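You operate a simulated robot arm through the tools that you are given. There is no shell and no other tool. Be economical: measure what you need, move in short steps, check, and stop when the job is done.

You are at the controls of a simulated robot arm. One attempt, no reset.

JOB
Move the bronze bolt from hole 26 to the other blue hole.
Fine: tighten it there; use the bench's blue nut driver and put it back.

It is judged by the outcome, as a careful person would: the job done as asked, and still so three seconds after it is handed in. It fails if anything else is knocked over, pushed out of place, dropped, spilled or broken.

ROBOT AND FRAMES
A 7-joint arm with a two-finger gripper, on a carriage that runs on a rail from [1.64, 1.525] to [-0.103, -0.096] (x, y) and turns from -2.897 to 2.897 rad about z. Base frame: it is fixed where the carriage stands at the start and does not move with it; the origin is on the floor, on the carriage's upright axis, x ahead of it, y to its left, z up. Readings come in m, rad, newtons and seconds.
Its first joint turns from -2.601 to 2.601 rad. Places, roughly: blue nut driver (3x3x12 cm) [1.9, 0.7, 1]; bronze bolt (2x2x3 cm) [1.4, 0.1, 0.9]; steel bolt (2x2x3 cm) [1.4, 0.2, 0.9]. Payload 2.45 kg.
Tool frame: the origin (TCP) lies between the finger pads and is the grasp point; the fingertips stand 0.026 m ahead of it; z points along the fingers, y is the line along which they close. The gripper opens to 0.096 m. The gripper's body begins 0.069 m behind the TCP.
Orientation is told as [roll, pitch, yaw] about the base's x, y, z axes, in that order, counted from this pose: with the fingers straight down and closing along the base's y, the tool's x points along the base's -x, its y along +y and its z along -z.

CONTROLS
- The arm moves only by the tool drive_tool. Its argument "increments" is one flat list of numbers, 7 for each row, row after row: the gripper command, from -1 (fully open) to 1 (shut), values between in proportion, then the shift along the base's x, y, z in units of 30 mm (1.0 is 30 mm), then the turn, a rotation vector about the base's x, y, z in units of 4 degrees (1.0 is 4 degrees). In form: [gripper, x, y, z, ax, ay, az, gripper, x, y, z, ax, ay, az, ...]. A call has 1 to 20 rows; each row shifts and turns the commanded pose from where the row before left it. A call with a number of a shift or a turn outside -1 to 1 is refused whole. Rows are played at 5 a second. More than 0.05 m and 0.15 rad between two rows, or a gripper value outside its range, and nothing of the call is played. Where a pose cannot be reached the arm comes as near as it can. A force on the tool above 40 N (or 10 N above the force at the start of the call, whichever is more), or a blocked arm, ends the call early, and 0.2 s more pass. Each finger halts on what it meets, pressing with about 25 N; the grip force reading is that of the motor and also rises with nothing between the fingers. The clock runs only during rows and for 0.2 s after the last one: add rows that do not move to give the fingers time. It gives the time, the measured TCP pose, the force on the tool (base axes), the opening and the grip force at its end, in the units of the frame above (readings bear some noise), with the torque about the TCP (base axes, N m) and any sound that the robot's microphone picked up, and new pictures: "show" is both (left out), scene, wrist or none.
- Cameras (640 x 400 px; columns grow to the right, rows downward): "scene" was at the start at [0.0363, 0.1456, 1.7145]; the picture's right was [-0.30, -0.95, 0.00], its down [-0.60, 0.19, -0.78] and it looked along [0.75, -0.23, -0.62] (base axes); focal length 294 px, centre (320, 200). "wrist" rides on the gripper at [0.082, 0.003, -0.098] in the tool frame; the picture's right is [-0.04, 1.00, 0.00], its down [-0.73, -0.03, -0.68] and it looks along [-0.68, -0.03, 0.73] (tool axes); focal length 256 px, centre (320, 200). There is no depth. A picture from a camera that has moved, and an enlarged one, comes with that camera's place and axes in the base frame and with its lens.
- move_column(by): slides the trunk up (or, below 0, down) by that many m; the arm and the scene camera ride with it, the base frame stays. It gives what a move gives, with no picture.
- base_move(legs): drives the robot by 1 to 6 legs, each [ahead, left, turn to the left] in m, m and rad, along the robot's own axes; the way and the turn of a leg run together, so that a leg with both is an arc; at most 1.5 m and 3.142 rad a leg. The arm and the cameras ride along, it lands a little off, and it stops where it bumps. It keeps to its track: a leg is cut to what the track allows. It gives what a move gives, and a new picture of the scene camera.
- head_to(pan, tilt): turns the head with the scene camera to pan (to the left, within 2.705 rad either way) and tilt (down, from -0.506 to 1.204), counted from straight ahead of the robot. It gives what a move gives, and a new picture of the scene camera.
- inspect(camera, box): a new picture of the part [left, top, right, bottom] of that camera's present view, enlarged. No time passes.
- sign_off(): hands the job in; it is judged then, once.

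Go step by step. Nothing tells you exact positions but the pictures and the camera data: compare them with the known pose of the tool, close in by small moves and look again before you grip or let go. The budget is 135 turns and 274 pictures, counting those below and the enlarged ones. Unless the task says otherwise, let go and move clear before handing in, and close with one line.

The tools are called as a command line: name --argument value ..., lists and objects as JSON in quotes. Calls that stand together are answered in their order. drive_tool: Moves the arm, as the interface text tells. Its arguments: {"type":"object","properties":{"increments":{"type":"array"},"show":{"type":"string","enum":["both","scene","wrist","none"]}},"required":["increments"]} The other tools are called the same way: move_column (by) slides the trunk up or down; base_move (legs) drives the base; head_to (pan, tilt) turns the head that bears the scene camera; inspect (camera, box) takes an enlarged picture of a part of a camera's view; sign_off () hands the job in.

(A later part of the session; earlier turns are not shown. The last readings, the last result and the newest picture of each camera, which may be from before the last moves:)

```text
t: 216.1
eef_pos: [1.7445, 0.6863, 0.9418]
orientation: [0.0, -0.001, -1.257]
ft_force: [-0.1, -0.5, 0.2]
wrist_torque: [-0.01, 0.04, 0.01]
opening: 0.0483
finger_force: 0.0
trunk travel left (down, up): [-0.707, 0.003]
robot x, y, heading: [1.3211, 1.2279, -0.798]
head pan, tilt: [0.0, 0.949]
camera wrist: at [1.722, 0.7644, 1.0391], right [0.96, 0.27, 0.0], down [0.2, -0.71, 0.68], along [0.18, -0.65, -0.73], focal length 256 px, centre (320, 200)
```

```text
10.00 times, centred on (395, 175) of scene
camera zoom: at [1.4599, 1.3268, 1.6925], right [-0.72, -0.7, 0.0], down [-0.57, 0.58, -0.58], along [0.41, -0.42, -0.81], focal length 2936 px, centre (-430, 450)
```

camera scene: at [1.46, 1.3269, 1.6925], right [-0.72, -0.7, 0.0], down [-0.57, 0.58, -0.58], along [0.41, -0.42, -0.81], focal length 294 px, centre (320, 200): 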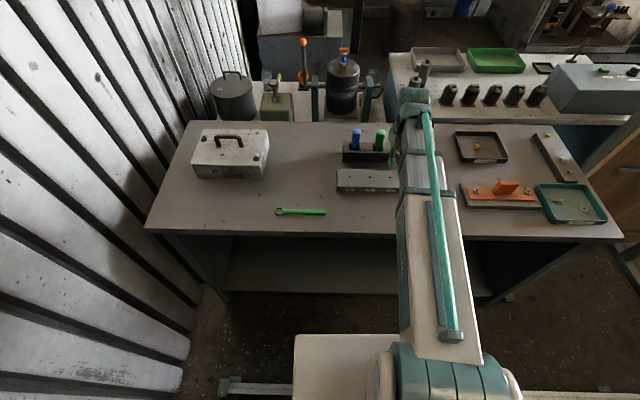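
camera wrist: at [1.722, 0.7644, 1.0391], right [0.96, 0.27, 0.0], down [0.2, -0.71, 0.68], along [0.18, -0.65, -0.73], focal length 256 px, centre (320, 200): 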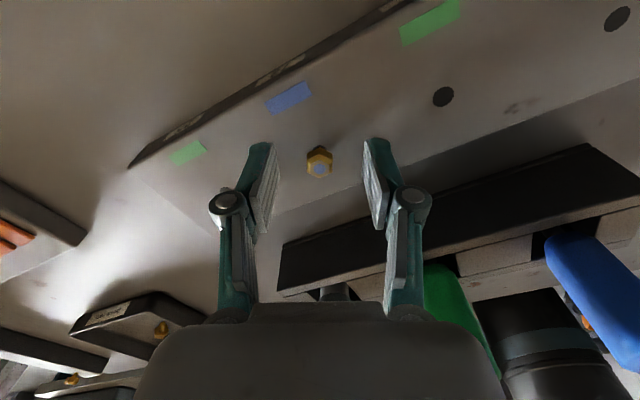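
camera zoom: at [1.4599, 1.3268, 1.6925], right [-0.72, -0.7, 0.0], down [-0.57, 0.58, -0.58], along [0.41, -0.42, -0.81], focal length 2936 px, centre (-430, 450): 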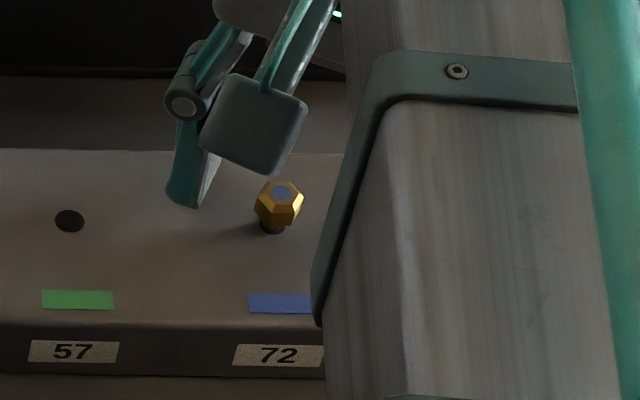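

The bolt stands upright in hole 72. Now I'll fetch the driver again.

drive_tool --increments '[-0.2, 0, 0, 0, 0, 0, 0, -0.4, 0, 0, 0.5, 0, 0, 0, -0.4, 0, 0, 0.9, 0, 0, 0, -0.4, 0, 0, 1, 0, 0, 0, -0.4, 0, 0, 1, 0, 0, 0, -0.4, 0, 0, 1, 0, 0, 0, -0.4, 0, 0, 1, 0, 0, 0.99, -0.4, 0.97, -0.062, 0, 0, 0, 1, -0.4, 0.97, -0.062, 0, 0, 0, 1, -0.4, 0.97, -0.062, 0, 0, 0, 1, -0.4, 0.97, -0.062, 0, 0, 0, 1, -0.4, 0.97, -0.062, 0, 0, 0, 1, -0.4, 0.97, -0.062, 0, 0, 0, 0.5, -0.4, 0, 0, 0, 0, 0, 0, -0.4, 0, 0, 0, 0, 0, 0]' --show "both"

inspect --camera "scene" --box '[370, 155, 420, 195]'

```text
t: 219.3
eef_pos: [1.9193, 0.6756, 1.1047]
orientation: [-0.001, -0.002, -0.806]
ft_force: [0.3, 0.2, -0.2]
wrist_torque: [0.04, -0.02, 0.02]
opening: 0.0673
finger_force: 0.0
trunk travel left (down, up): [-0.707, 0.003]
robot x, y, heading: [1.3184, 1.2276, -0.795]
head pan, tilt: [0.0, 0.949]
camera scene: at [1.46, 1.3268, 1.6925], right [-0.72, -0.7, 0.0], down [-0.57, 0.58, -0.58], along [0.41, -0.42, -0.81], focal length 294 px, centre (320, 200)
camera wrist: at [1.8649, 0.7362, 1.201], right [0.75, 0.66, 0.0], down [0.49, -0.55, 0.68], along [0.45, -0.51, -0.73], focal length 256 px, centre (320, 200)
```

scene: 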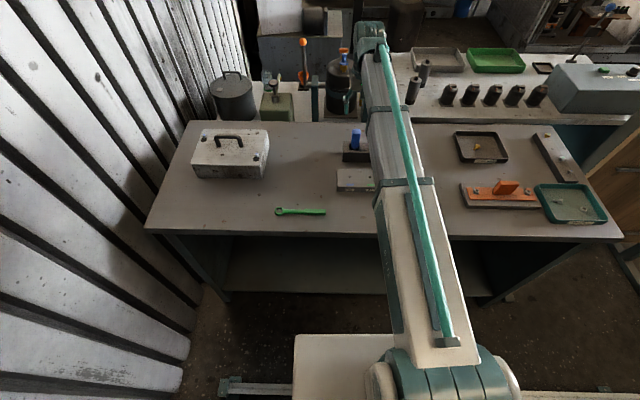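
wrist: 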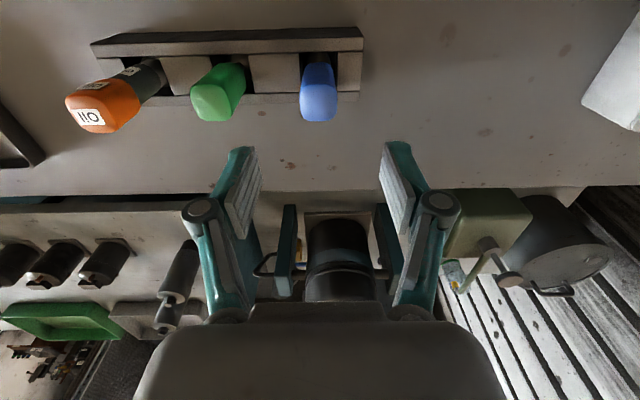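

```text
10.00 times, centred on (395, 175) of scene
camera zoom: at [1.46, 1.3268, 1.6925], right [-0.72, -0.7, 0.0], down [-0.57, 0.58, -0.58], along [0.41, -0.42, -0.81], focal length 2936 px, centre (-430, 450)
```

zoom: 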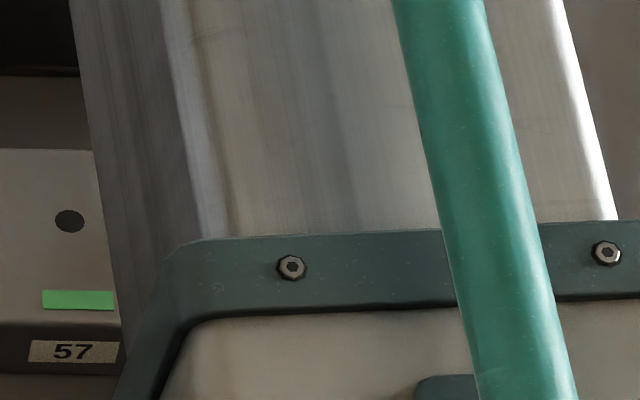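

drive_tool --increments '[-0.4, -0.03, -0.03, -0.8, 0, 0, 0, -0.4, 0, 0, -0.8, 0, 0, 0, -0.4, 0, 0, -0.8, 0, 0, 0, -0.4, 0, 0, -0.8, 0, 0, 0, -0.4, 0, 0, -0.8, 0, 0, 0, -0.4, 0, 0, -0.49, 0, 0, 0, -0.4, 0, 0, 0, 0, 0, 0, 0.2, 0, 0, 0, 0, 0, 0, 1, 0, 0, 0, 0, 0, 0, 1, 0, 0, 0, 0, 0, 0, 1, 0, 0, 0, 0, 0, 0]' --show "wrist"

```text
t: 221.7
eef_pos: [1.919, 0.6735, 0.9677]
orientation: [0.0, 0.0, -0.806]
ft_force: [0.9, 0.6, 0.5]
wrist_torque: [0.03, 0.01, -0.01]
opening: 0.0293
finger_force: 24.7
trunk travel left (down, up): [-0.707, 0.003]
robot x, y, heading: [1.3182, 1.2284, -0.798]
head pan, tilt: [0.0, 0.949]
camera wrist: at [1.8635, 0.735, 1.065], right [0.75, 0.66, 0.0], down [0.49, -0.55, 0.68], along [0.45, -0.51, -0.73], focal length 256 px, centre (320, 200)
```

wrist: 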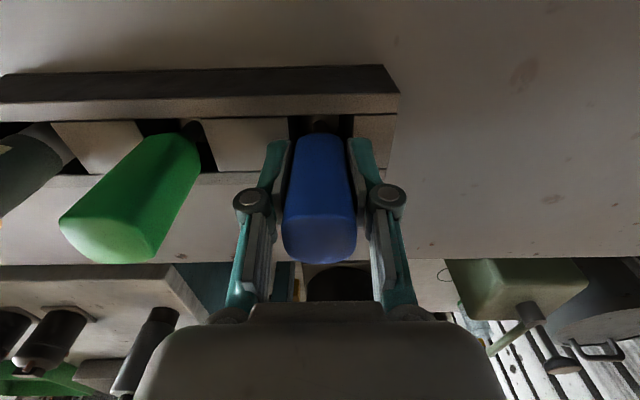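

drive_tool --increments '[1, 0, 0, 0.5, 0, 0, 0, 1, 0, 0, 0.9, 0, 0, 0, 1, 0, 0, 0.9, 0, 0, 0, 1, 0, 0, 1, 0, 0, 0, 1, 0, 0, 1, 0, 0, 0, 1, 0, 0, 0.8, 0, 0, 0, 1, -0.97, 0.068, 0, 0, 0, 0, 1, -0.97, 0.068, 0, 0, 0, 0, 1, -0.97, 0.068, 0, 0, 0, 0, 1, -0.97, 0.068, 0, 0, 0, 0, 1, -0.97, 0.068, 0, 0, 0, 0, 1, -0.97, 0.068, 0, 0, 0, 0, 1, 0, 0, -0.5, 0, 0, 1, 1, 0, 0, -0.5, 0, 0, 1, 1, 0, 0, -0.5, 0, 0, 1, 1, 0, 0, 0, 0, 0, 1, 1, 0, 0, 0, 0, 0, 1, 1, 0, 0, 0, 0, 0, 1, 1, 0, 0, 0, 0, 0, 1, 1, 0, 0, 0, 0, 0, 1]' --show "wrist"

drive_tool --increments '[1, 0, 0, 0, 0, 0, 1, 1, 0, 0, 0, 0, 0, 1, 1, 0, 0, 0, 0, 0, 1, 1, 0, 0, 0, 0, 0, 1, 1, 0, 0, 0, 0, 0, 1, 1, 0, 0, 0, 0, 0, 1, 1, 0, 0, 0, 0, 0, 1, 1, 0, 0, 0, 0, 0, 1, 1, 0, 0, 0, 0, 0, 1, 1, 0, 0, 0, 0, 0, 1, 1, 0, 0, 0, 0, 0, 1, 1, 0, 0, 0, 0, 0, 1, 1, 0, 0, 0, 0, 0, 1, 1, 0, 0, 0, 0, 0, 1, 1, 0, 0, 0, 0, 0, 1, 1, 0, 0, 0, 0, 0, 1, 1, 0, 0, 0, 0, 0, 1, 1, 0, 0, 0, 0, 0, 1, 1, 0, 0, 0, 0, 0, 1, 1, 0, 0, 0, 0, 0, 1]' --show "none"

drive_tool --increments '[1, 0, 0, 0, 0, 0, 1, 1, 0, 0, 0, 0, 0, 1, 1, 0, 0, 0, 0, 0, 1, 1, 0, 0, -0.4, 0, 0, 0, 1, 0, 0, 0, 0, 0, 0]' --show "wrist"

inspect --camera "wrist" --box '[240, 40, 400, 160]'

inspect --camera "scene" --box '[370, 140, 420, 195]'

```text
t: 225.9
eef_pos: [1.7448, 0.6854, 1.0765]
orientation: [0.0, -0.001, -0.248]
ft_force: [-0.6, 0.4, -1.4]
wrist_torque: [-0.01, -0.03, 0.0]
opening: 0.0293
finger_force: 24.6
trunk travel left (down, up): [-0.707, 0.003]
robot x, y, heading: [1.3178, 1.2251, -0.794]
head pan, tilt: [0.0, 0.949]
camera wrist: at [1.6655, 0.7079, 1.1745], right [0.28, 0.96, 0.0], down [0.7, -0.21, 0.68], along [0.65, -0.19, -0.73], focal length 256 px, centre (320, 200)
```

wrist: 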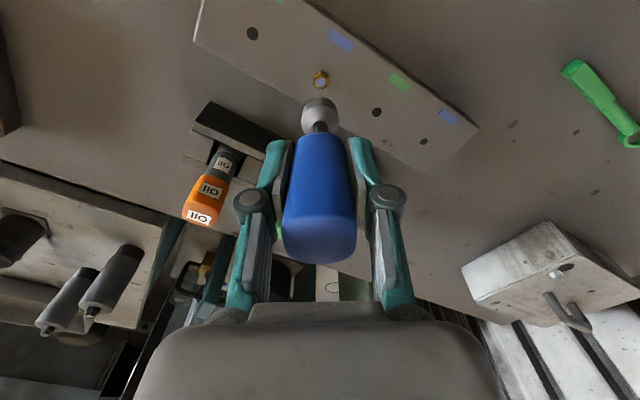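

```text
t: 230.1
eef_pos: [1.7429, 0.6868, 1.0779]
orientation: [0.0, 0.0, 1.149]
ft_force: [0.1, -0.5, -1.4]
wrist_torque: [0.01, 0.0, 0.0]
opening: 0.0293
finger_force: 24.6
trunk travel left (down, up): [-0.707, 0.003]
robot x, y, heading: [1.317, 1.2254, -0.799]
head pan, tilt: [0.0, 0.949]
```

```text
t: 231.3
eef_pos: [1.7431, 0.6858, 1.0652]
orientation: [-0.001, 0.0, 1.36]
ft_force: [-0.4, 0.6, -1.4]
wrist_torque: [0.0, -0.01, 0.08]
opening: 0.0293
finger_force: 25.1
trunk travel left (down, up): [-0.707, 0.003]
robot x, y, heading: [1.3195, 1.2256, -0.799]
head pan, tilt: [0.0, 0.949]
camera wrist: at [1.7221, 0.6067, 1.1617], right [-0.97, 0.25, 0.0], down [0.18, 0.71, 0.68], along [0.17, 0.66, -0.73], focal length 256 px, centre (320, 200)
```

wrist: 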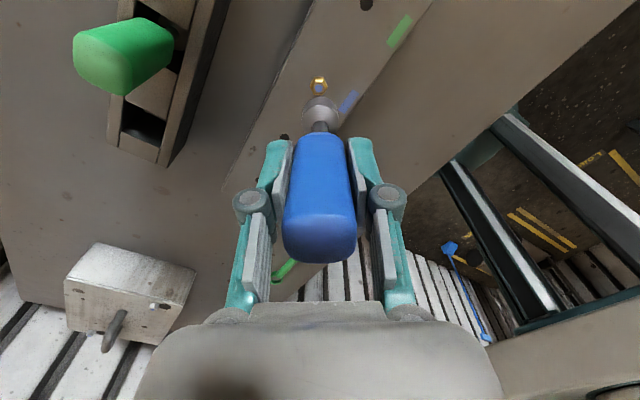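

```text
3.33 times, centred on (320, 100) of wrist
camera zoom: at [1.7221, 0.6067, 1.1617], right [-0.97, 0.25, 0.0], down [0.18, 0.71, 0.68], along [0.17, 0.66, -0.73], focal length 853 px, centre (320, 533)
```

zoom: 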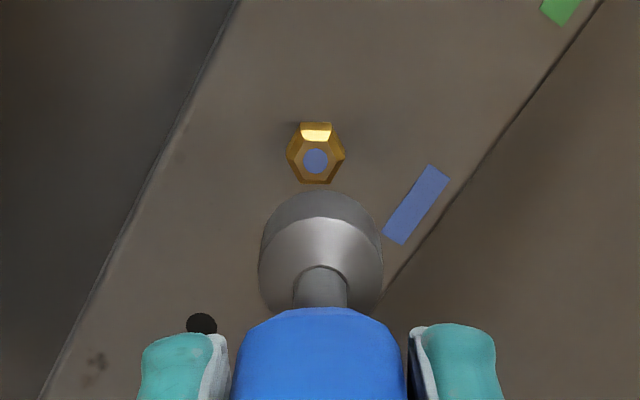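

```text
7.27 times, centred on (395, 168) of scene
camera zoom: at [1.46, 1.3267, 1.6925], right [-0.72, -0.7, 0.0], down [-0.57, 0.58, -0.58], along [0.41, -0.42, -0.81], focal length 2136 px, centre (-226, 436)
```

zoom: 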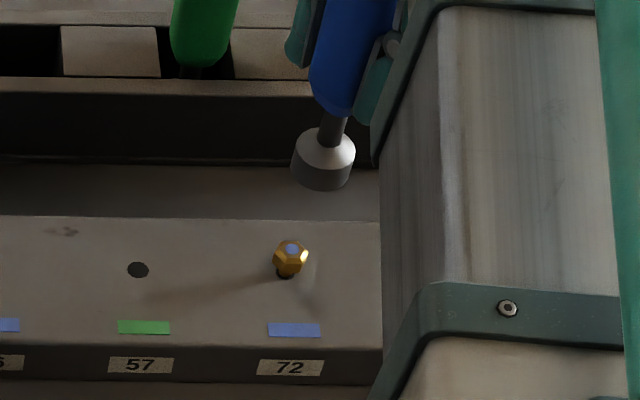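

The hex and socket are aligned angularly. I'll nudge the position a little and lower to look from closer up.

drive_tool --increments '[1, 0.03, -0.03, -0.4, 0, 0, 0, 1, 0, 0, -0.5, 0, 0, 0, 1, 0, 0, -0.3, 0, 0, 0, 1, 0, 0, 0, 0, 0, 0]' --show "none"

inspect --camera "wrist" --box '[260, 60, 380, 150]'

inspect --camera "scene" --box '[370, 155, 420, 195]'

```text
t: 232.3
eef_pos: [1.7438, 0.6863, 1.0285]
orientation: [0.001, 0.001, 1.358]
ft_force: [0.2, -0.3, -0.6]
wrist_torque: [0.03, -0.01, 0.02]
opening: 0.0295
finger_force: 24.7
trunk travel left (down, up): [-0.707, 0.003]
robot x, y, heading: [1.3167, 1.2271, -0.803]
head pan, tilt: [0.0, 0.949]
```

```text
4.44 times, centred on (320, 105) of wrist
camera zoom: at [1.7234, 0.6059, 1.1258], right [-0.97, 0.25, 0.0], down [0.18, 0.71, 0.68], along [0.17, 0.66, -0.73], focal length 1138 px, centre (320, 622)
```

zoom: 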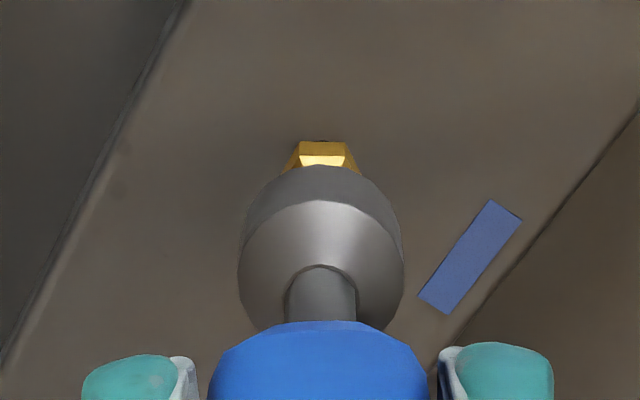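

```text
10.00 times, centred on (395, 175) of scene
camera zoom: at [1.46, 1.3267, 1.6925], right [-0.72, -0.7, 0.0], down [-0.57, 0.58, -0.58], along [0.41, -0.42, -0.81], focal length 2936 px, centre (-430, 450)
```

zoom: 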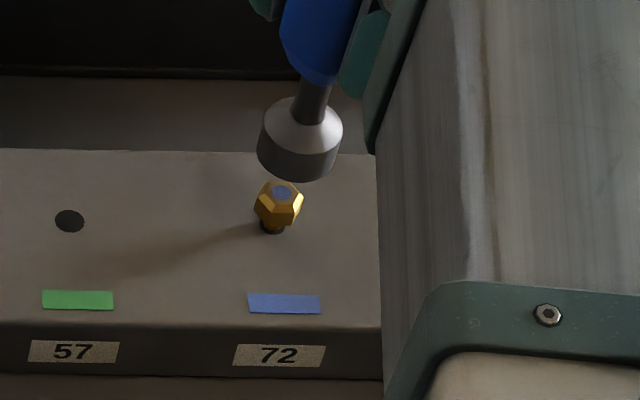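

drive_tool --increments '[1, 0, 0, -0.3, 0, 0, 0, 1, 0, 0, -0.1, 0, 0, 0, 1, 0, 0, 0, 0, 0, 0]' --show "none"

inspect --camera "wrist" --box '[280, 80, 360, 140]'

inspect --camera "scene" --box '[375, 160, 415, 190]'

```text
t: 233.1
eef_pos: [1.7446, 0.6847, 1.0174]
orientation: [-0.001, -0.002, 1.359]
ft_force: [0.2, -0.3, -0.4]
wrist_torque: [-0.02, 0.03, 0.02]
opening: 0.0294
finger_force: 24.6
trunk travel left (down, up): [-0.707, 0.003]
robot x, y, heading: [1.3158, 1.2271, -0.797]
head pan, tilt: [0.0, 0.949]
```

```text
6.67 times, centred on (320, 110) of wrist
camera zoom: at [1.7235, 0.6057, 1.114], right [-0.97, 0.25, 0.0], down [0.18, 0.71, 0.68], along [0.17, 0.66, -0.73], focal length 1707 px, centre (320, 800)
```

zoom: 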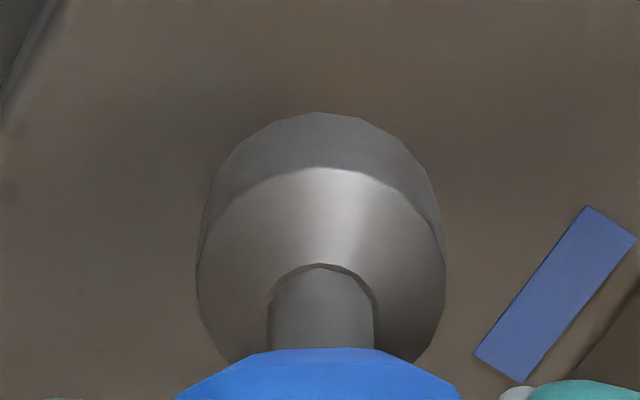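

```text
13.33 times, centred on (395, 175) of scene
camera zoom: at [1.46, 1.3267, 1.6925], right [-0.72, -0.7, 0.0], down [-0.57, 0.58, -0.58], along [0.41, -0.42, -0.81], focal length 3915 px, centre (-680, 533)
```

zoom: 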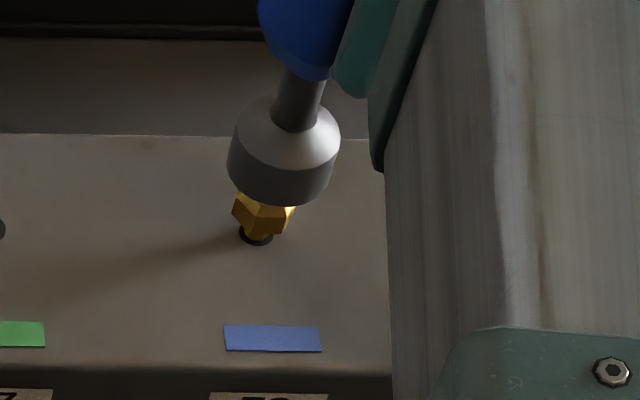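

The socket is very close to the bolt axis; I'll shift about 1.3 mm and press down slowly.

drive_tool --increments '[1, 0.02, 0.04, -0.05, 0, 0, 0, 1, 0, 0, -0.1, 0, 0, 0, 1, 0, 0, 0, 0, 0, 0]' --show "none"

inspect --camera "scene" --box '[375, 160, 415, 190]'

```text
t: 233.9
eef_pos: [1.7461, 0.6872, 1.0119]
orientation: [0.0, 0.001, 1.359]
ft_force: [-0.9, 0.8, -0.4]
wrist_torque: [0.0, 0.02, 0.02]
opening: 0.0297
finger_force: 24.6
trunk travel left (down, up): [-0.707, 0.003]
robot x, y, heading: [1.327, 1.2262, -0.801]
head pan, tilt: [0.0, 0.949]
```

```text
13.33 times, centred on (395, 175) of scene
camera zoom: at [1.46, 1.3267, 1.6925], right [-0.72, -0.7, 0.0], down [-0.57, 0.58, -0.58], along [0.41, -0.42, -0.81], focal length 3915 px, centre (-680, 533)
```

zoom: 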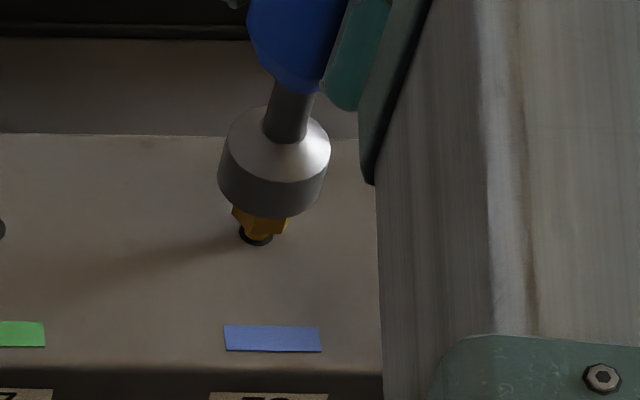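

drive_tool --increments '[1, 0, 0, -0.1, 0, 0, 0, 1, 0, 0, -0.1, 0, 0, 0, 1, 0, 0, -0.07, 0, 0, 0, 1, 0, 0, 0, 0, 0, 0]' --show "none"

inspect --camera "scene" --box '[375, 160, 415, 190]'

```text
t: 234.9
eef_pos: [1.7454, 0.6868, 1.0039]
orientation: [0.001, 0.0, 1.357]
ft_force: [0.0, 0.1, -1.3]
wrist_torque: [0.02, 0.0, -0.02]
opening: 0.0295
finger_force: 24.9
trunk travel left (down, up): [-0.707, 0.003]
robot x, y, heading: [1.3166, 1.2261, -0.798]
head pan, tilt: [0.0, 0.949]
```

```text
13.33 times, centred on (395, 175) of scene
camera zoom: at [1.46, 1.3267, 1.6925], right [-0.72, -0.7, 0.0], down [-0.57, 0.58, -0.58], along [0.41, -0.42, -0.81], focal length 3915 px, centre (-680, 533)
```

zoom: 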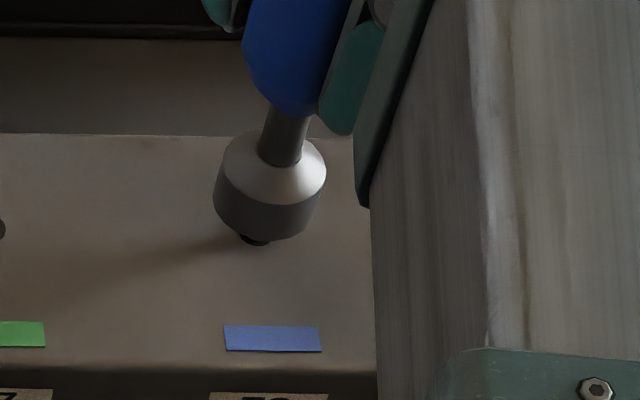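

Head is entering without force. I'll go down to contact.

drive_tool --increments '[1, 0, 0, -0.08, 0, 0, 0, 1, 0, 0, -0.07, 0, 0, 0, 1, 0, 0, -0.07, 0, 0, 0, 1, 0, 0, 0, 0, 0, 0]' --show "none"

inspect --camera "scene" --box '[375, 160, 415, 190]'

```text
t: 235.9
eef_pos: [1.7443, 0.6856, 0.9976]
orientation: [-0.001, 0.0, 1.359]
ft_force: [0.2, -0.1, -0.1]
wrist_torque: [0.02, -0.01, 0.01]
opening: 0.0295
finger_force: 24.7
trunk travel left (down, up): [-0.707, 0.003]
robot x, y, heading: [1.319, 1.2281, -0.8]
head pan, tilt: [0.0, 0.949]
```

```text
13.33 times, centred on (395, 175) of scene
camera zoom: at [1.4599, 1.3268, 1.6925], right [-0.72, -0.7, 0.0], down [-0.57, 0.58, -0.58], along [0.41, -0.42, -0.81], focal length 3915 px, centre (-680, 533)
```

zoom: 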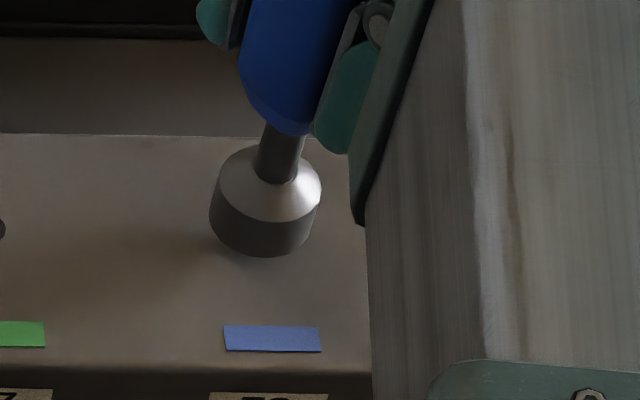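

The head is well inside. I'll turn clockwise from here with gentle downward following.

drive_tool --increments '[1, 0, 0, -0.06, 0, 0, 0, 1, 0, 0, -0.0025, 0, 0, -1, 1, 0, 0, -0.0025, 0, 0, -1, 1, 0, 0, -0.0025, 0, 0, -1, 1, 0, 0, -0.0025, 0, 0, -1, 1, 0, 0, -0.0025, 0, 0, -1, 1, 0, 0, -0.0025, 0, 0, -1, 1, 0, 0, -0.0025, 0, 0, -1, 1, 0, 0, -0.0025, 0, 0, -1, 1, 0, 0, -0.0025, 0, 0, -1, 1, 0, 0, -0.0025, 0, 0, -1, 1, 0, 0, -0.0025, 0, 0, -1, 1, 0, 0, -0.0025, 0, 0, -1, 1, 0, 0, -0.0025, 0, 0, -1, 1, 0, 0, -0.0025, 0, 0, -1, 1, 0, 0, -0.0025, 0, 0, -1, 1, 0, 0, -0.0025, 0, 0, -1, 1, 0, 0, -0.0025, 0, 0, -1, 1, 0, 0, -0.0025, 0, 0, -1, 1, 0, 0, 0, 0, 0, 0]' --show "none"

inspect --camera "scene" --box '[375, 160, 415, 190]'

```text
t: 240.1
eef_pos: [1.744, 0.6867, 0.9941]
orientation: [0.0, 0.0, 0.101]
ft_force: [-0.5, 0.0, 10.8]
wrist_torque: [0.06, 0.01, 0.07]
opening: 0.0293
finger_force: 25.0
trunk travel left (down, up): [-0.707, 0.003]
robot x, y, heading: [1.322, 1.2259, -0.795]
head pan, tilt: [0.0, 0.949]
```

```text
13.33 times, centred on (395, 175) of scene
camera zoom: at [1.4592, 1.3277, 1.6925], right [-0.72, -0.7, 0.0], down [-0.57, 0.58, -0.58], along [0.41, -0.42, -0.81], focal length 3915 px, centre (-680, 533)
```

zoom: 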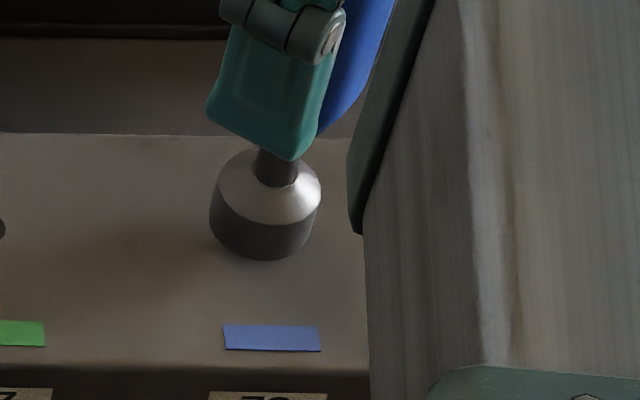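

Torque and a downward load show the thread is biting. I'll continue clockwise.

drive_tool --increments '[1, 0, 0, -0.0025, 0, 0, -1, 1, 0, 0, -0.0025, 0, 0, -1, 1, 0, 0, -0.0025, 0, 0, -1, 1, 0, 0, -0.0025, 0, 0, -1, 1, 0, 0, -0.0025, 0, 0, -1, 1, 0, 0, -0.0025, 0, 0, -1, 1, 0, 0, -0.0025, 0, 0, -1, 1, 0, 0, -0.0025, 0, 0, -1, 1, 0, 0, -0.0025, 0, 0, -1, 1, 0, 0, -0.0025, 0, 0, -1, 1, 0, 0, -0.0025, 0, 0, -1, 1, 0, 0, -0.0025, 0, 0, -1, 1, 0, 0, -0.0025, 0, 0, -1, 1, 0, 0, -0.0025, 0, 0, -1, 1, 0, 0, -0.0025, 0, 0, -1, 1, 0, 0, -0.0025, 0, 0, -1, 1, 0, 0, -0.0025, 0, 0, -1, 1, 0, 0, -0.0025, 0, 0, -1, 1, 0, 0, -0.0025, 0, 0, -1, 1, 0, 0, -0.0025, 0, 0, -1]' --show "none"

drive_tool --increments '[1, 0, 0, -0.0025, 0, 0, -1, 1, 0, 0, -0.0025, 0, 0, -1, 1, 0, 0, -0.0025, 0, 0, -1, 1, 0, 0, -0.0025, 0, 0, -1, 1, 0, 0, -0.0025, 0, 0, -1, 1, 0, 0, -0.0025, 0, 0, -1, 1, 0, 0, -0.0025, 0, 0, -1, 1, 0, 0, -0.0025, 0, 0, -1, 1, 0, 0, -0.0025, 0, 0, -1, 1, 0, 0, -0.0025, 0, 0, -1, 1, 0, 0, -0.0025, 0, 0, -1, 1, 0, 0, -0.0025, 0, 0, -1, 1, 0, 0, 0, 0, 0, 0]' --show "none"

inspect --camera "scene" --box '[375, 160, 415, 190]'

```text
t: 244.3
eef_pos: [1.7452, 0.6868, 0.9921]
orientation: [0.001, -0.001, -1.296]
ft_force: [0.2, 0.0, 18.5]
wrist_torque: [-0.01, 0.01, 0.02]
opening: 0.0292
finger_force: 24.9
trunk travel left (down, up): [-0.707, 0.003]
robot x, y, heading: [1.3145, 1.2308, -0.802]
head pan, tilt: [0.0, 0.949]
```

```text
t: 247.1
eef_pos: [1.7446, 0.6872, 0.9929]
orientation: [-0.001, 0.0, -2.133]
ft_force: [0.3, -0.5, 13.5]
wrist_torque: [-0.08, 0.01, 0.04]
opening: 0.0296
finger_force: 25.4
trunk travel left (down, up): [-0.707, 0.003]
robot x, y, heading: [1.3196, 1.2294, -0.798]
head pan, tilt: [0.0, 0.949]
```

```text
13.33 times, centred on (395, 175) of scene
camera zoom: at [1.4592, 1.3279, 1.6925], right [-0.72, -0.7, 0.0], down [-0.57, 0.58, -0.58], along [0.41, -0.42, -0.81], focal length 3915 px, centre (-680, 533)
```

zoom: 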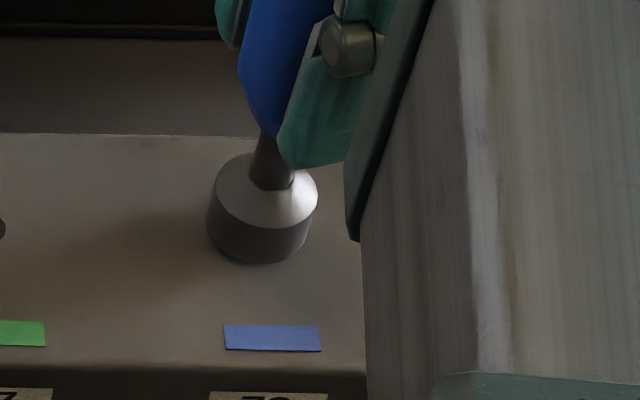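

I'll lift off to see how far it has gone in.

drive_tool --increments '[1, 0, 0, 0.2, 0, 0, 0, 1, 0, 0, 0.5, 0, 0, 0, 1, 0, 0, 0.6, 0, 0, 0, 1, 0, 0, 0.6, 0, 0, 0, 1, 0, 0, 0, 0, 0, 0]' --show "wrist"

inspect --camera "scene" --box '[375, 160, 415, 190]'

inspect --camera "wrist" --box '[260, 50, 380, 140]'

```text
t: 248.3
eef_pos: [1.7432, 0.6868, 1.0487]
orientation: [0.001, 0.0, -2.132]
ft_force: [0.8, -0.6, -0.5]
wrist_torque: [0.0, 0.0, 0.01]
opening: 0.0293
finger_force: 25.2
trunk travel left (down, up): [-0.707, 0.003]
robot x, y, heading: [1.3204, 1.2274, -0.799]
head pan, tilt: [0.0, 0.949]
camera wrist: at [1.7898, 0.754, 1.1456], right [0.82, -0.57, 0.0], down [-0.42, -0.61, 0.68], along [-0.38, -0.56, -0.73], focal length 256 px, centre (320, 200)
```

wrist: 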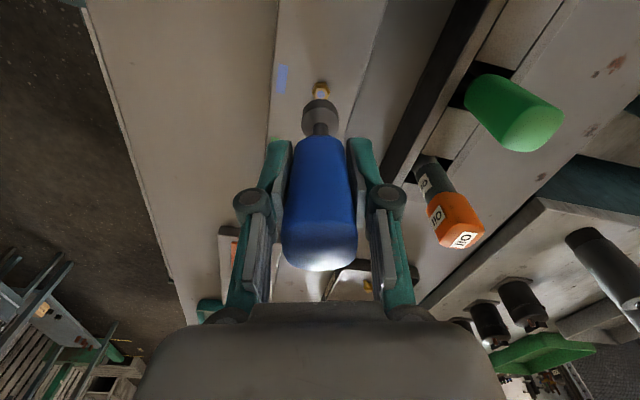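

```text
13.33 times, centred on (395, 175) of scene
camera zoom: at [1.46, 1.3267, 1.6925], right [-0.72, -0.7, 0.0], down [-0.57, 0.58, -0.58], along [0.41, -0.42, -0.81], focal length 3915 px, centre (-680, 533)
```

zoom: 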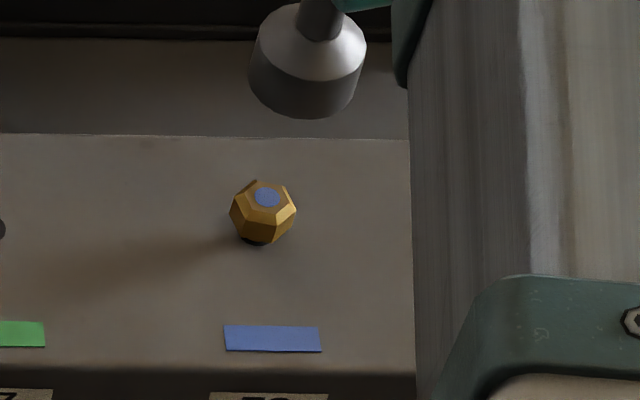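

```text
4.44 times, centred on (320, 95) of wrist
camera zoom: at [1.7898, 0.754, 1.1456], right [0.82, -0.57, 0.0], down [-0.42, -0.61, 0.68], along [-0.38, -0.56, -0.73], focal length 1138 px, centre (320, 667)
```

zoom: 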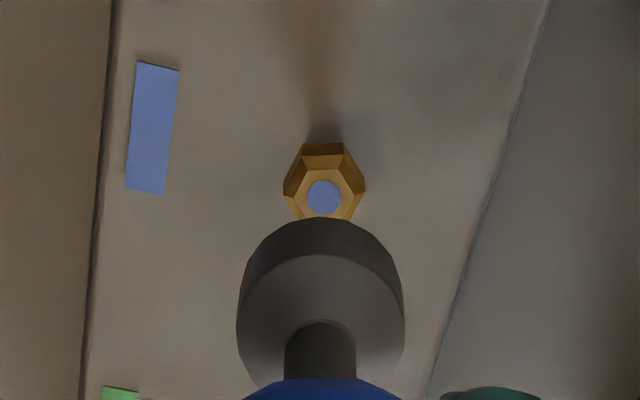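

The bolt has gone in about 3.5 mm, so the thread works. I'll turn back 180°, re-seat and continue.

drive_tool --increments '[1, 0, 0, 0, 0, 0, 1, 1, 0, 0, 0, 0, 0, 1, 1, 0, 0, 0, 0, 0, 1, 1, 0, 0, 0, 0, 0, 1, 1, 0, 0, 0, 0, 0, 1, 1, 0, 0, 0, 0, 0, 1, 1, 0, 0, 0, 0, 0, 1, 1, 0, 0, 0, 0, 0, 1, 1, 0, 0, 0, 0, 0, 1, 1, 0, 0, 0, 0, 0, 1, 1, 0, 0, 0, 0, 0, 1, 1, 0, 0, 0, 0, 0, 1, 1, 0, 0, 0, 0, 0, 1, 1, 0, 0, 0, 0, 0, 1, 1, 0, 0, 0, 0, 0, 1, 1, 0, 0, 0, 0, 0, 1, 1, 0, 0, 0, 0, 0, 1, 1, 0, 0, 0, 0, 0, 1, 1, 0, 0, 0, 0, 0, 1, 1, 0, 0, 0, 0, 0, 1]' --show "none"

drive_tool --increments '[1, 0, 0, 0, 0, 0, 1, 1, 0, 0, 0, 0, 0, 1, 1, 0, 0, 0, 0, 0, 1, 1, 0, 0, 0, 0, 0, 1, 1, 0, 0, 0, 0, 0, 1, 1, 0, 0, 0, 0, 0, 1, 1, 0, 0, 0, 0, 0, 1, 1, 0, 0, 0, 0, 0, 1, 1, 0, 0, 0, 0, 0, 1, 1, 0, 0, 0, 0, 0, 1, 1, 0, 0, 0, 0, 0, 1, 1, 0, 0, 0, 0, 0, 1, 1, 0, 0, 0, 0, 0, 1, 1, 0, 0, 0, 0, 0, 1, 1, 0, 0, 0, 0, 0, 1, 1, 0, 0, 0, 0, 0, 1, 1, 0, 0, 0, 0, 0, 1, 1, 0, 0, 0, 0, 0, 1, 1, 0, 0, 0, 0, 0, 1, 1, 0, 0, 0, 0, 0, 1]' --show "none"

drive_tool --increments '[1, 0, 0, 0, 0, 0, 1, 1, 0, 0, 0, 0, 0, 1, 1, 0, 0, 0, 0, 0, 1, 1, 0, 0, 0, 0, 0, 1, 1, 0, 0, 0, 0, 0, 1, 1, 0.01, 0, -0.5, 0, 0, 0, 1, 0, 0, -0.4, 0, 0, 0, 1, 0, 0, -0.1, 0, 0, 0, 1, 0, 0, 0, 0, 0, 0]' --show "none"

inspect --camera "scene" --box '[375, 160, 415, 190]'

inspect --camera "wrist" --box '[260, 60, 380, 150]'

```text
t: 252.5
eef_pos: [1.7455, 0.686, 1.0475]
orientation: [0.0, -0.001, -0.733]
ft_force: [0.2, 0.0, -0.4]
wrist_torque: [0.01, 0.03, 0.0]
opening: 0.0293
finger_force: 24.4
trunk travel left (down, up): [-0.707, 0.003]
robot x, y, heading: [1.3214, 1.2283, -0.794]
head pan, tilt: [0.0, 0.949]
```

```text
t: 256.7
eef_pos: [1.745, 0.6863, 1.0482]
orientation: [0.0, 0.0, 0.66]
ft_force: [0.5, 0.0, -0.7]
wrist_torque: [-0.01, -0.04, 0.04]
opening: 0.0294
finger_force: 25.0
trunk travel left (down, up): [-0.707, 0.003]
robot x, y, heading: [1.3194, 1.2286, -0.795]
head pan, tilt: [0.0, 0.949]
```

```text
t: 258.7
eef_pos: [1.7449, 0.6862, 1.0181]
orientation: [0.0, 0.0, 1.008]
ft_force: [0.3, 0.0, -0.8]
wrist_torque: [0.0, 0.05, 0.0]
opening: 0.0293
finger_force: 24.5
trunk travel left (down, up): [-0.707, 0.003]
robot x, y, heading: [1.3206, 1.2253, -0.797]
head pan, tilt: [0.0, 0.949]
```

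```text
13.33 times, centred on (395, 175) of scene
camera zoom: at [1.46, 1.3267, 1.6925], right [-0.72, -0.7, 0.0], down [-0.57, 0.58, -0.58], along [0.41, -0.42, -0.81], focal length 3915 px, centre (-680, 533)
```

zoom: 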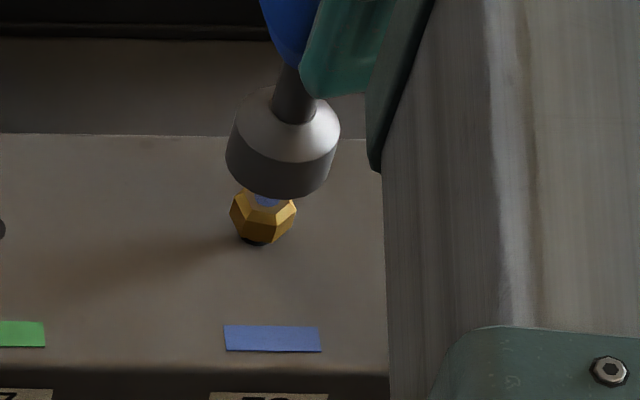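

```text
4.44 times, centred on (320, 105) of wrist
camera zoom: at [1.6979, 0.6185, 1.1145], right [-0.82, 0.57, 0.0], down [0.42, 0.61, 0.68], along [0.38, 0.56, -0.73], focal length 1138 px, centre (320, 622)
```

zoom: 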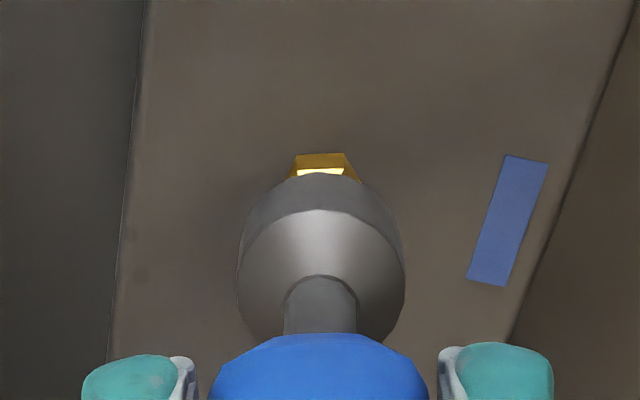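

drive_tool --increments '[1, 0.02, 0.02, -0.2, 0, 0, 0, 1, 0, 0, -0.2, 0, 0, 0, 1, 0, 0, -0.15, 0, 0, 0, 1, 0, 0, -0.1, 0, 0, 0, 1, 0, 0, -0.1, 0, 0, 0, 1, 0, 0, 0, 0, 0, 0]' --show "none"

inspect --camera "scene" --box '[375, 160, 415, 190]'

```text
t: 260.1
eef_pos: [1.7451, 0.6866, 0.9946]
orientation: [0.0, 0.0, 1.009]
ft_force: [-1.6, 0.0, -2.3]
wrist_torque: [-0.07, 0.17, -0.02]
opening: 0.0292
finger_force: 25.0
trunk travel left (down, up): [-0.707, 0.003]
robot x, y, heading: [1.3177, 1.2268, -0.797]
head pan, tilt: [0.0, 0.949]
```

```text
13.33 times, centred on (395, 175) of scene
camera zoom: at [1.4598, 1.3266, 1.6925], right [-0.72, -0.7, 0.0], down [-0.57, 0.58, -0.58], along [0.41, -0.42, -0.81], focal length 3915 px, centre (-680, 533)
```

zoom: 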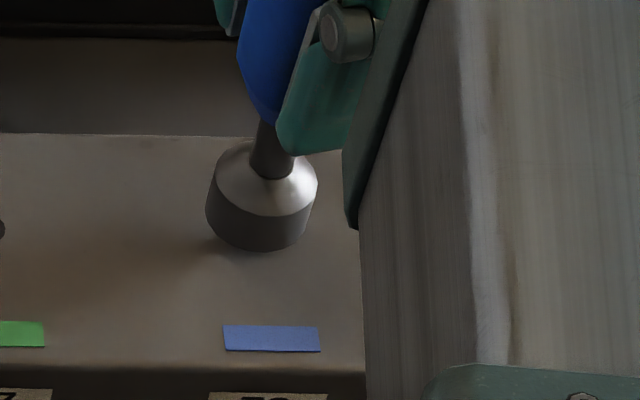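

drive_tool --increments '[1, 0, 0, -0.08, 0, 0, 0, 1, 0, 0, -0.07, 0, 0, 0, 1, 0, 0, 0, 0, 0, 0]' --show "none"

```text
t: 260.9
eef_pos: [1.7459, 0.6865, 0.9909]
orientation: [-0.001, 0.001, 1.008]
ft_force: [0.1, -2.3, 11.6]
wrist_torque: [-0.16, -0.01, 0.02]
opening: 0.0294
finger_force: 24.3
trunk travel left (down, up): [-0.707, 0.003]
robot x, y, heading: [1.3174, 1.2255, -0.795]
head pan, tilt: [0.0, 0.949]
```

Seated on the head. I'll turn clockwise 200° while following down.

drive_tool --increments '[1, 0, 0, -0.0025, 0, 0, -1, 1, 0, 0, -0.0025, 0, 0, -1, 1, 0, 0, -0.0025, 0, 0, -1, 1, 0, 0, -0.0025, 0, 0, -1, 1, 0, 0, -0.0025, 0, 0, -1, 1, 0, 0, -0.0025, 0, 0, -1, 1, 0, 0, -0.0025, 0, 0, -1, 1, 0, 0, -0.0025, 0, 0, -1, 1, 0, 0, -0.0025, 0, 0, -1, 1, 0, 0, -0.0025, 0, 0, -1, 1, 0, 0, -0.0025, 0, 0, -1, 1, 0, 0, -0.0025, 0, 0, -1, 1, 0, 0, -0.0025, 0, 0, -1, 1, 0, 0, -0.0025, 0, 0, -1, 1, 0, 0, -0.0025, 0, 0, -1, 1, 0, 0, -0.0025, 0, 0, -1, 1, 0, 0, -0.0025, 0, 0, -1, 1, 0, 0, -0.0025, 0, 0, -1, 1, 0, 0, -0.0025, 0, 0, -1, 1, 0, 0, -0.0025, 0, 0, -1]' --show "none"

drive_tool --increments '[1, 0, 0, -0.0025, 0, 0, -1, 1, 0, 0, -0.0025, 0, 0, -1, 1, 0, 0, -0.0025, 0, 0, -1, 1, 0, 0, -0.0025, 0, 0, -1, 1, 0, 0, -0.0025, 0, 0, -1, 1, 0, 0, -0.0025, 0, 0, -1, 1, 0, 0, -0.0025, 0, 0, -1, 1, 0, 0, -0.0025, 0, 0, -1, 1, 0, 0, -0.0025, 0, 0, -1, 1, 0, 0, -0.0025, 0, 0, -1, 1, 0, 0, -0.0025, 0, 0, -1, 1, 0, 0, -0.0025, 0, 0, -1, 1, 0, 0, -0.0025, 0, 0, -1, 1, 0, 0, -0.0025, 0, 0, -1, 1, 0, 0, -0.0025, 0, 0, -1, 1, 0, 0, -0.0025, 0, 0, -1, 1, 0, 0, -0.0025, 0, 0, -1, 1, 0, 0, -0.0025, 0, 0, -1, 1, 0, 0, -0.0025, 0, 0, -1, 1, 0, 0, -0.0025, 0, 0, -1]' --show "none"

drive_tool --increments '[1, 0, 0, -0.0025, 0, 0, -1, 1, 0, 0, -0.0025, 0, 0, -1, 1, 0, 0, -0.0025, 0, 0, -1, 1, 0, 0, -0.0025, 0, 0, -1, 1, 0, 0, -0.0025, 0, 0, -1, 1, 0, 0, -0.0025, 0, 0, -1, 1, 0, 0, -0.0025, 0, 0, -1, 1, 0, 0, -0.0025, 0, 0, -1, 1, 0, 0, -0.0025, 0, 0, -1, 1, 0, 0, -0.0025, 0, 0, -1, 1, 0, 0, 0, 0, 0, 0]' --show "none"

inspect --camera "scene" --box '[375, 160, 415, 190]'

```text
t: 265.1
eef_pos: [1.7462, 0.6867, 0.9891]
orientation: [0.0, -0.001, -0.39]
ft_force: [0.7, -1.8, 16.6]
wrist_torque: [-0.16, 0.04, 0.06]
opening: 0.0295
finger_force: 25.7
trunk travel left (down, up): [-0.707, 0.003]
robot x, y, heading: [1.3169, 1.227, -0.801]
head pan, tilt: [0.0, 0.949]
```

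```text
t: 269.3
eef_pos: [1.7454, 0.6873, 0.9865]
orientation: [0.0, 0.0, -1.786]
ft_force: [-0.2, -2.8, 17.0]
wrist_torque: [-0.27, 0.05, 0.06]
opening: 0.0297
finger_force: 24.8
trunk travel left (down, up): [-0.707, 0.003]
robot x, y, heading: [1.3204, 1.2251, -0.796]
head pan, tilt: [0.0, 0.949]
```

```text
t: 271.7
eef_pos: [1.7452, 0.6877, 0.9868]
orientation: [0.001, 0.0, -2.481]
ft_force: [-0.4, -0.3, 16.4]
wrist_torque: [-0.06, 0.07, 0.08]
opening: 0.0294
finger_force: 24.8
trunk travel left (down, up): [-0.707, 0.003]
robot x, y, heading: [1.3182, 1.2241, -0.796]
head pan, tilt: [0.0, 0.949]
```

```text
13.33 times, centred on (395, 175) of scene
camera zoom: at [1.4589, 1.3281, 1.6926], right [-0.72, -0.7, 0.0], down [-0.57, 0.58, -0.58], along [0.41, -0.42, -0.81], focal length 3915 px, centre (-680, 533)
```

zoom: 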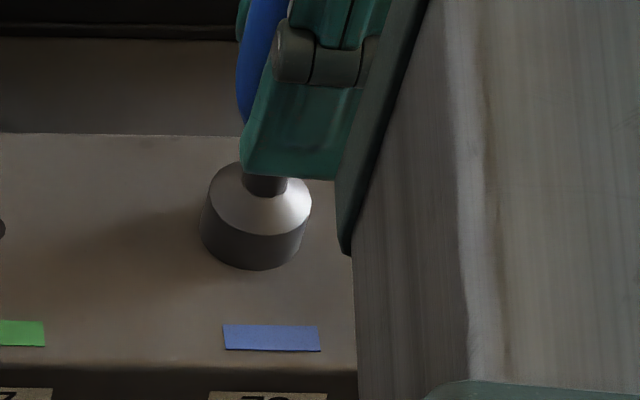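

drive_tool --increments '[1, 0, 0, -0.0025, 0, 0, -1, 1, 0, 0, -0.0025, 0, 0, -1, 1, 0, 0, -0.0025, 0, 0, -1, 1, 0, 0, -0.0025, 0, 0, -1, 1, 0, 0, -0.0025, 0, 0, -1, 1, 0, 0, -0.0025, 0, 0, -1, 1, 0, 0, -0.0025, 0, 0, -1, 1, 0, 0, -0.0025, 0, 0, -1, 1, 0, 0, -0.0025, 0, 0, -1, 1, 0, 0, -0.0025, 0, 0, -1, 1, 0, 0, 0, 0, 0, 0]' --show "none"

drive_tool --increments '[1, 0, 0, 0.2, 0, 0, 0, 1, 0, 0, 0.5, 0, 0, 0, 1, 0, 0, 0.6, 0, 0, 0, 1, 0, 0, 0.6, 0, 0, 0, 1, 0, 0, 0, 0, 0, 0]' --show "wrist"

inspect --camera "scene" --box '[375, 160, 415, 190]'

inspect --camera "wrist" --box '[260, 50, 380, 140]'

```text
t: 274.1
eef_pos: [1.7449, 0.6872, 0.985]
orientation: [0.0, 0.001, 3.101]
ft_force: [-3.2, 0.9, 15.8]
wrist_torque: [0.04, 0.12, 0.0]
opening: 0.0294
finger_force: 25.4
trunk travel left (down, up): [-0.707, 0.003]
robot x, y, heading: [1.3188, 1.231, -0.798]
head pan, tilt: [0.0, 0.949]
```

```text
t: 275.3
eef_pos: [1.7459, 0.6862, 1.0414]
orientation: [0.0, 0.001, 3.104]
ft_force: [-0.3, 0.7, -0.8]
wrist_torque: [0.0, -0.01, -0.01]
opening: 0.0293
finger_force: 25.2
trunk travel left (down, up): [-0.707, 0.003]
robot x, y, heading: [1.3216, 1.2286, -0.802]
head pan, tilt: [0.0, 0.949]
camera wrist: at [1.8269, 0.68, 1.1389], right [-0.08, -1.0, 0.0], down [-0.73, 0.06, 0.68], along [-0.68, 0.05, -0.73], focal length 256 px, centre (320, 200)
```

wrist: 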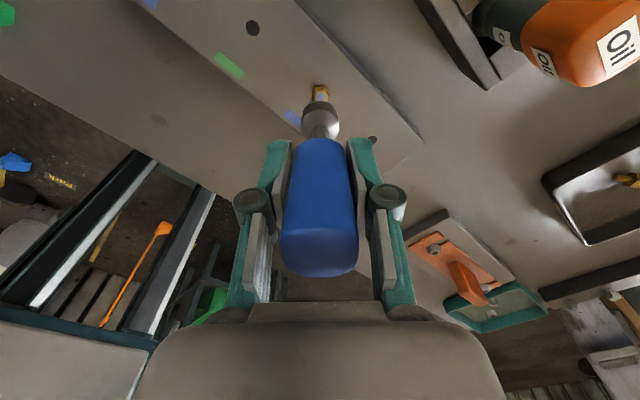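

```text
13.33 times, centred on (395, 175) of scene
camera zoom: at [1.46, 1.3268, 1.6925], right [-0.72, -0.7, 0.0], down [-0.57, 0.58, -0.58], along [0.41, -0.42, -0.81], focal length 3915 px, centre (-680, 533)
```

zoom: 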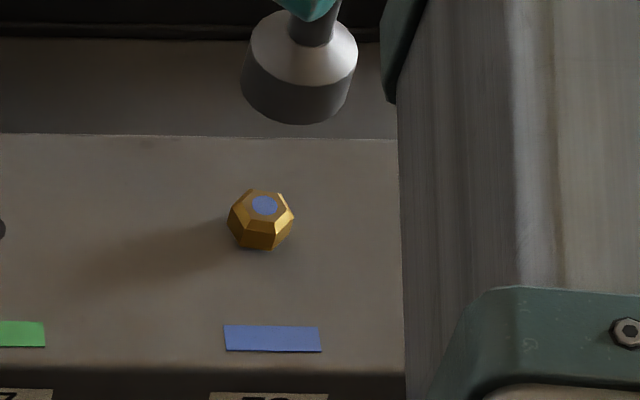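

```text
4.44 times, centred on (320, 95) of wrist
camera zoom: at [1.8269, 0.68, 1.1389], right [-0.08, -1.0, 0.0], down [-0.73, 0.06, 0.68], along [-0.68, 0.05, -0.73], focal length 1138 px, centre (320, 667)
```

zoom: 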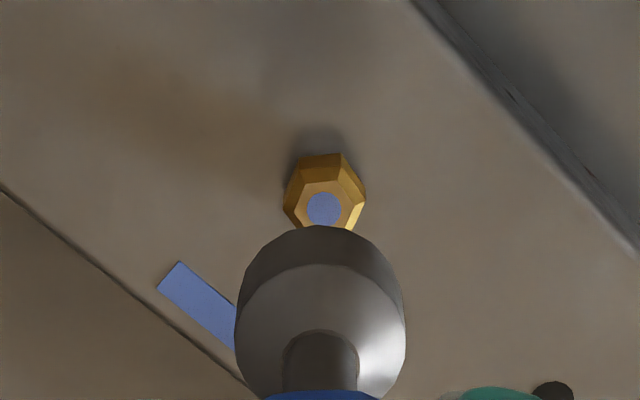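

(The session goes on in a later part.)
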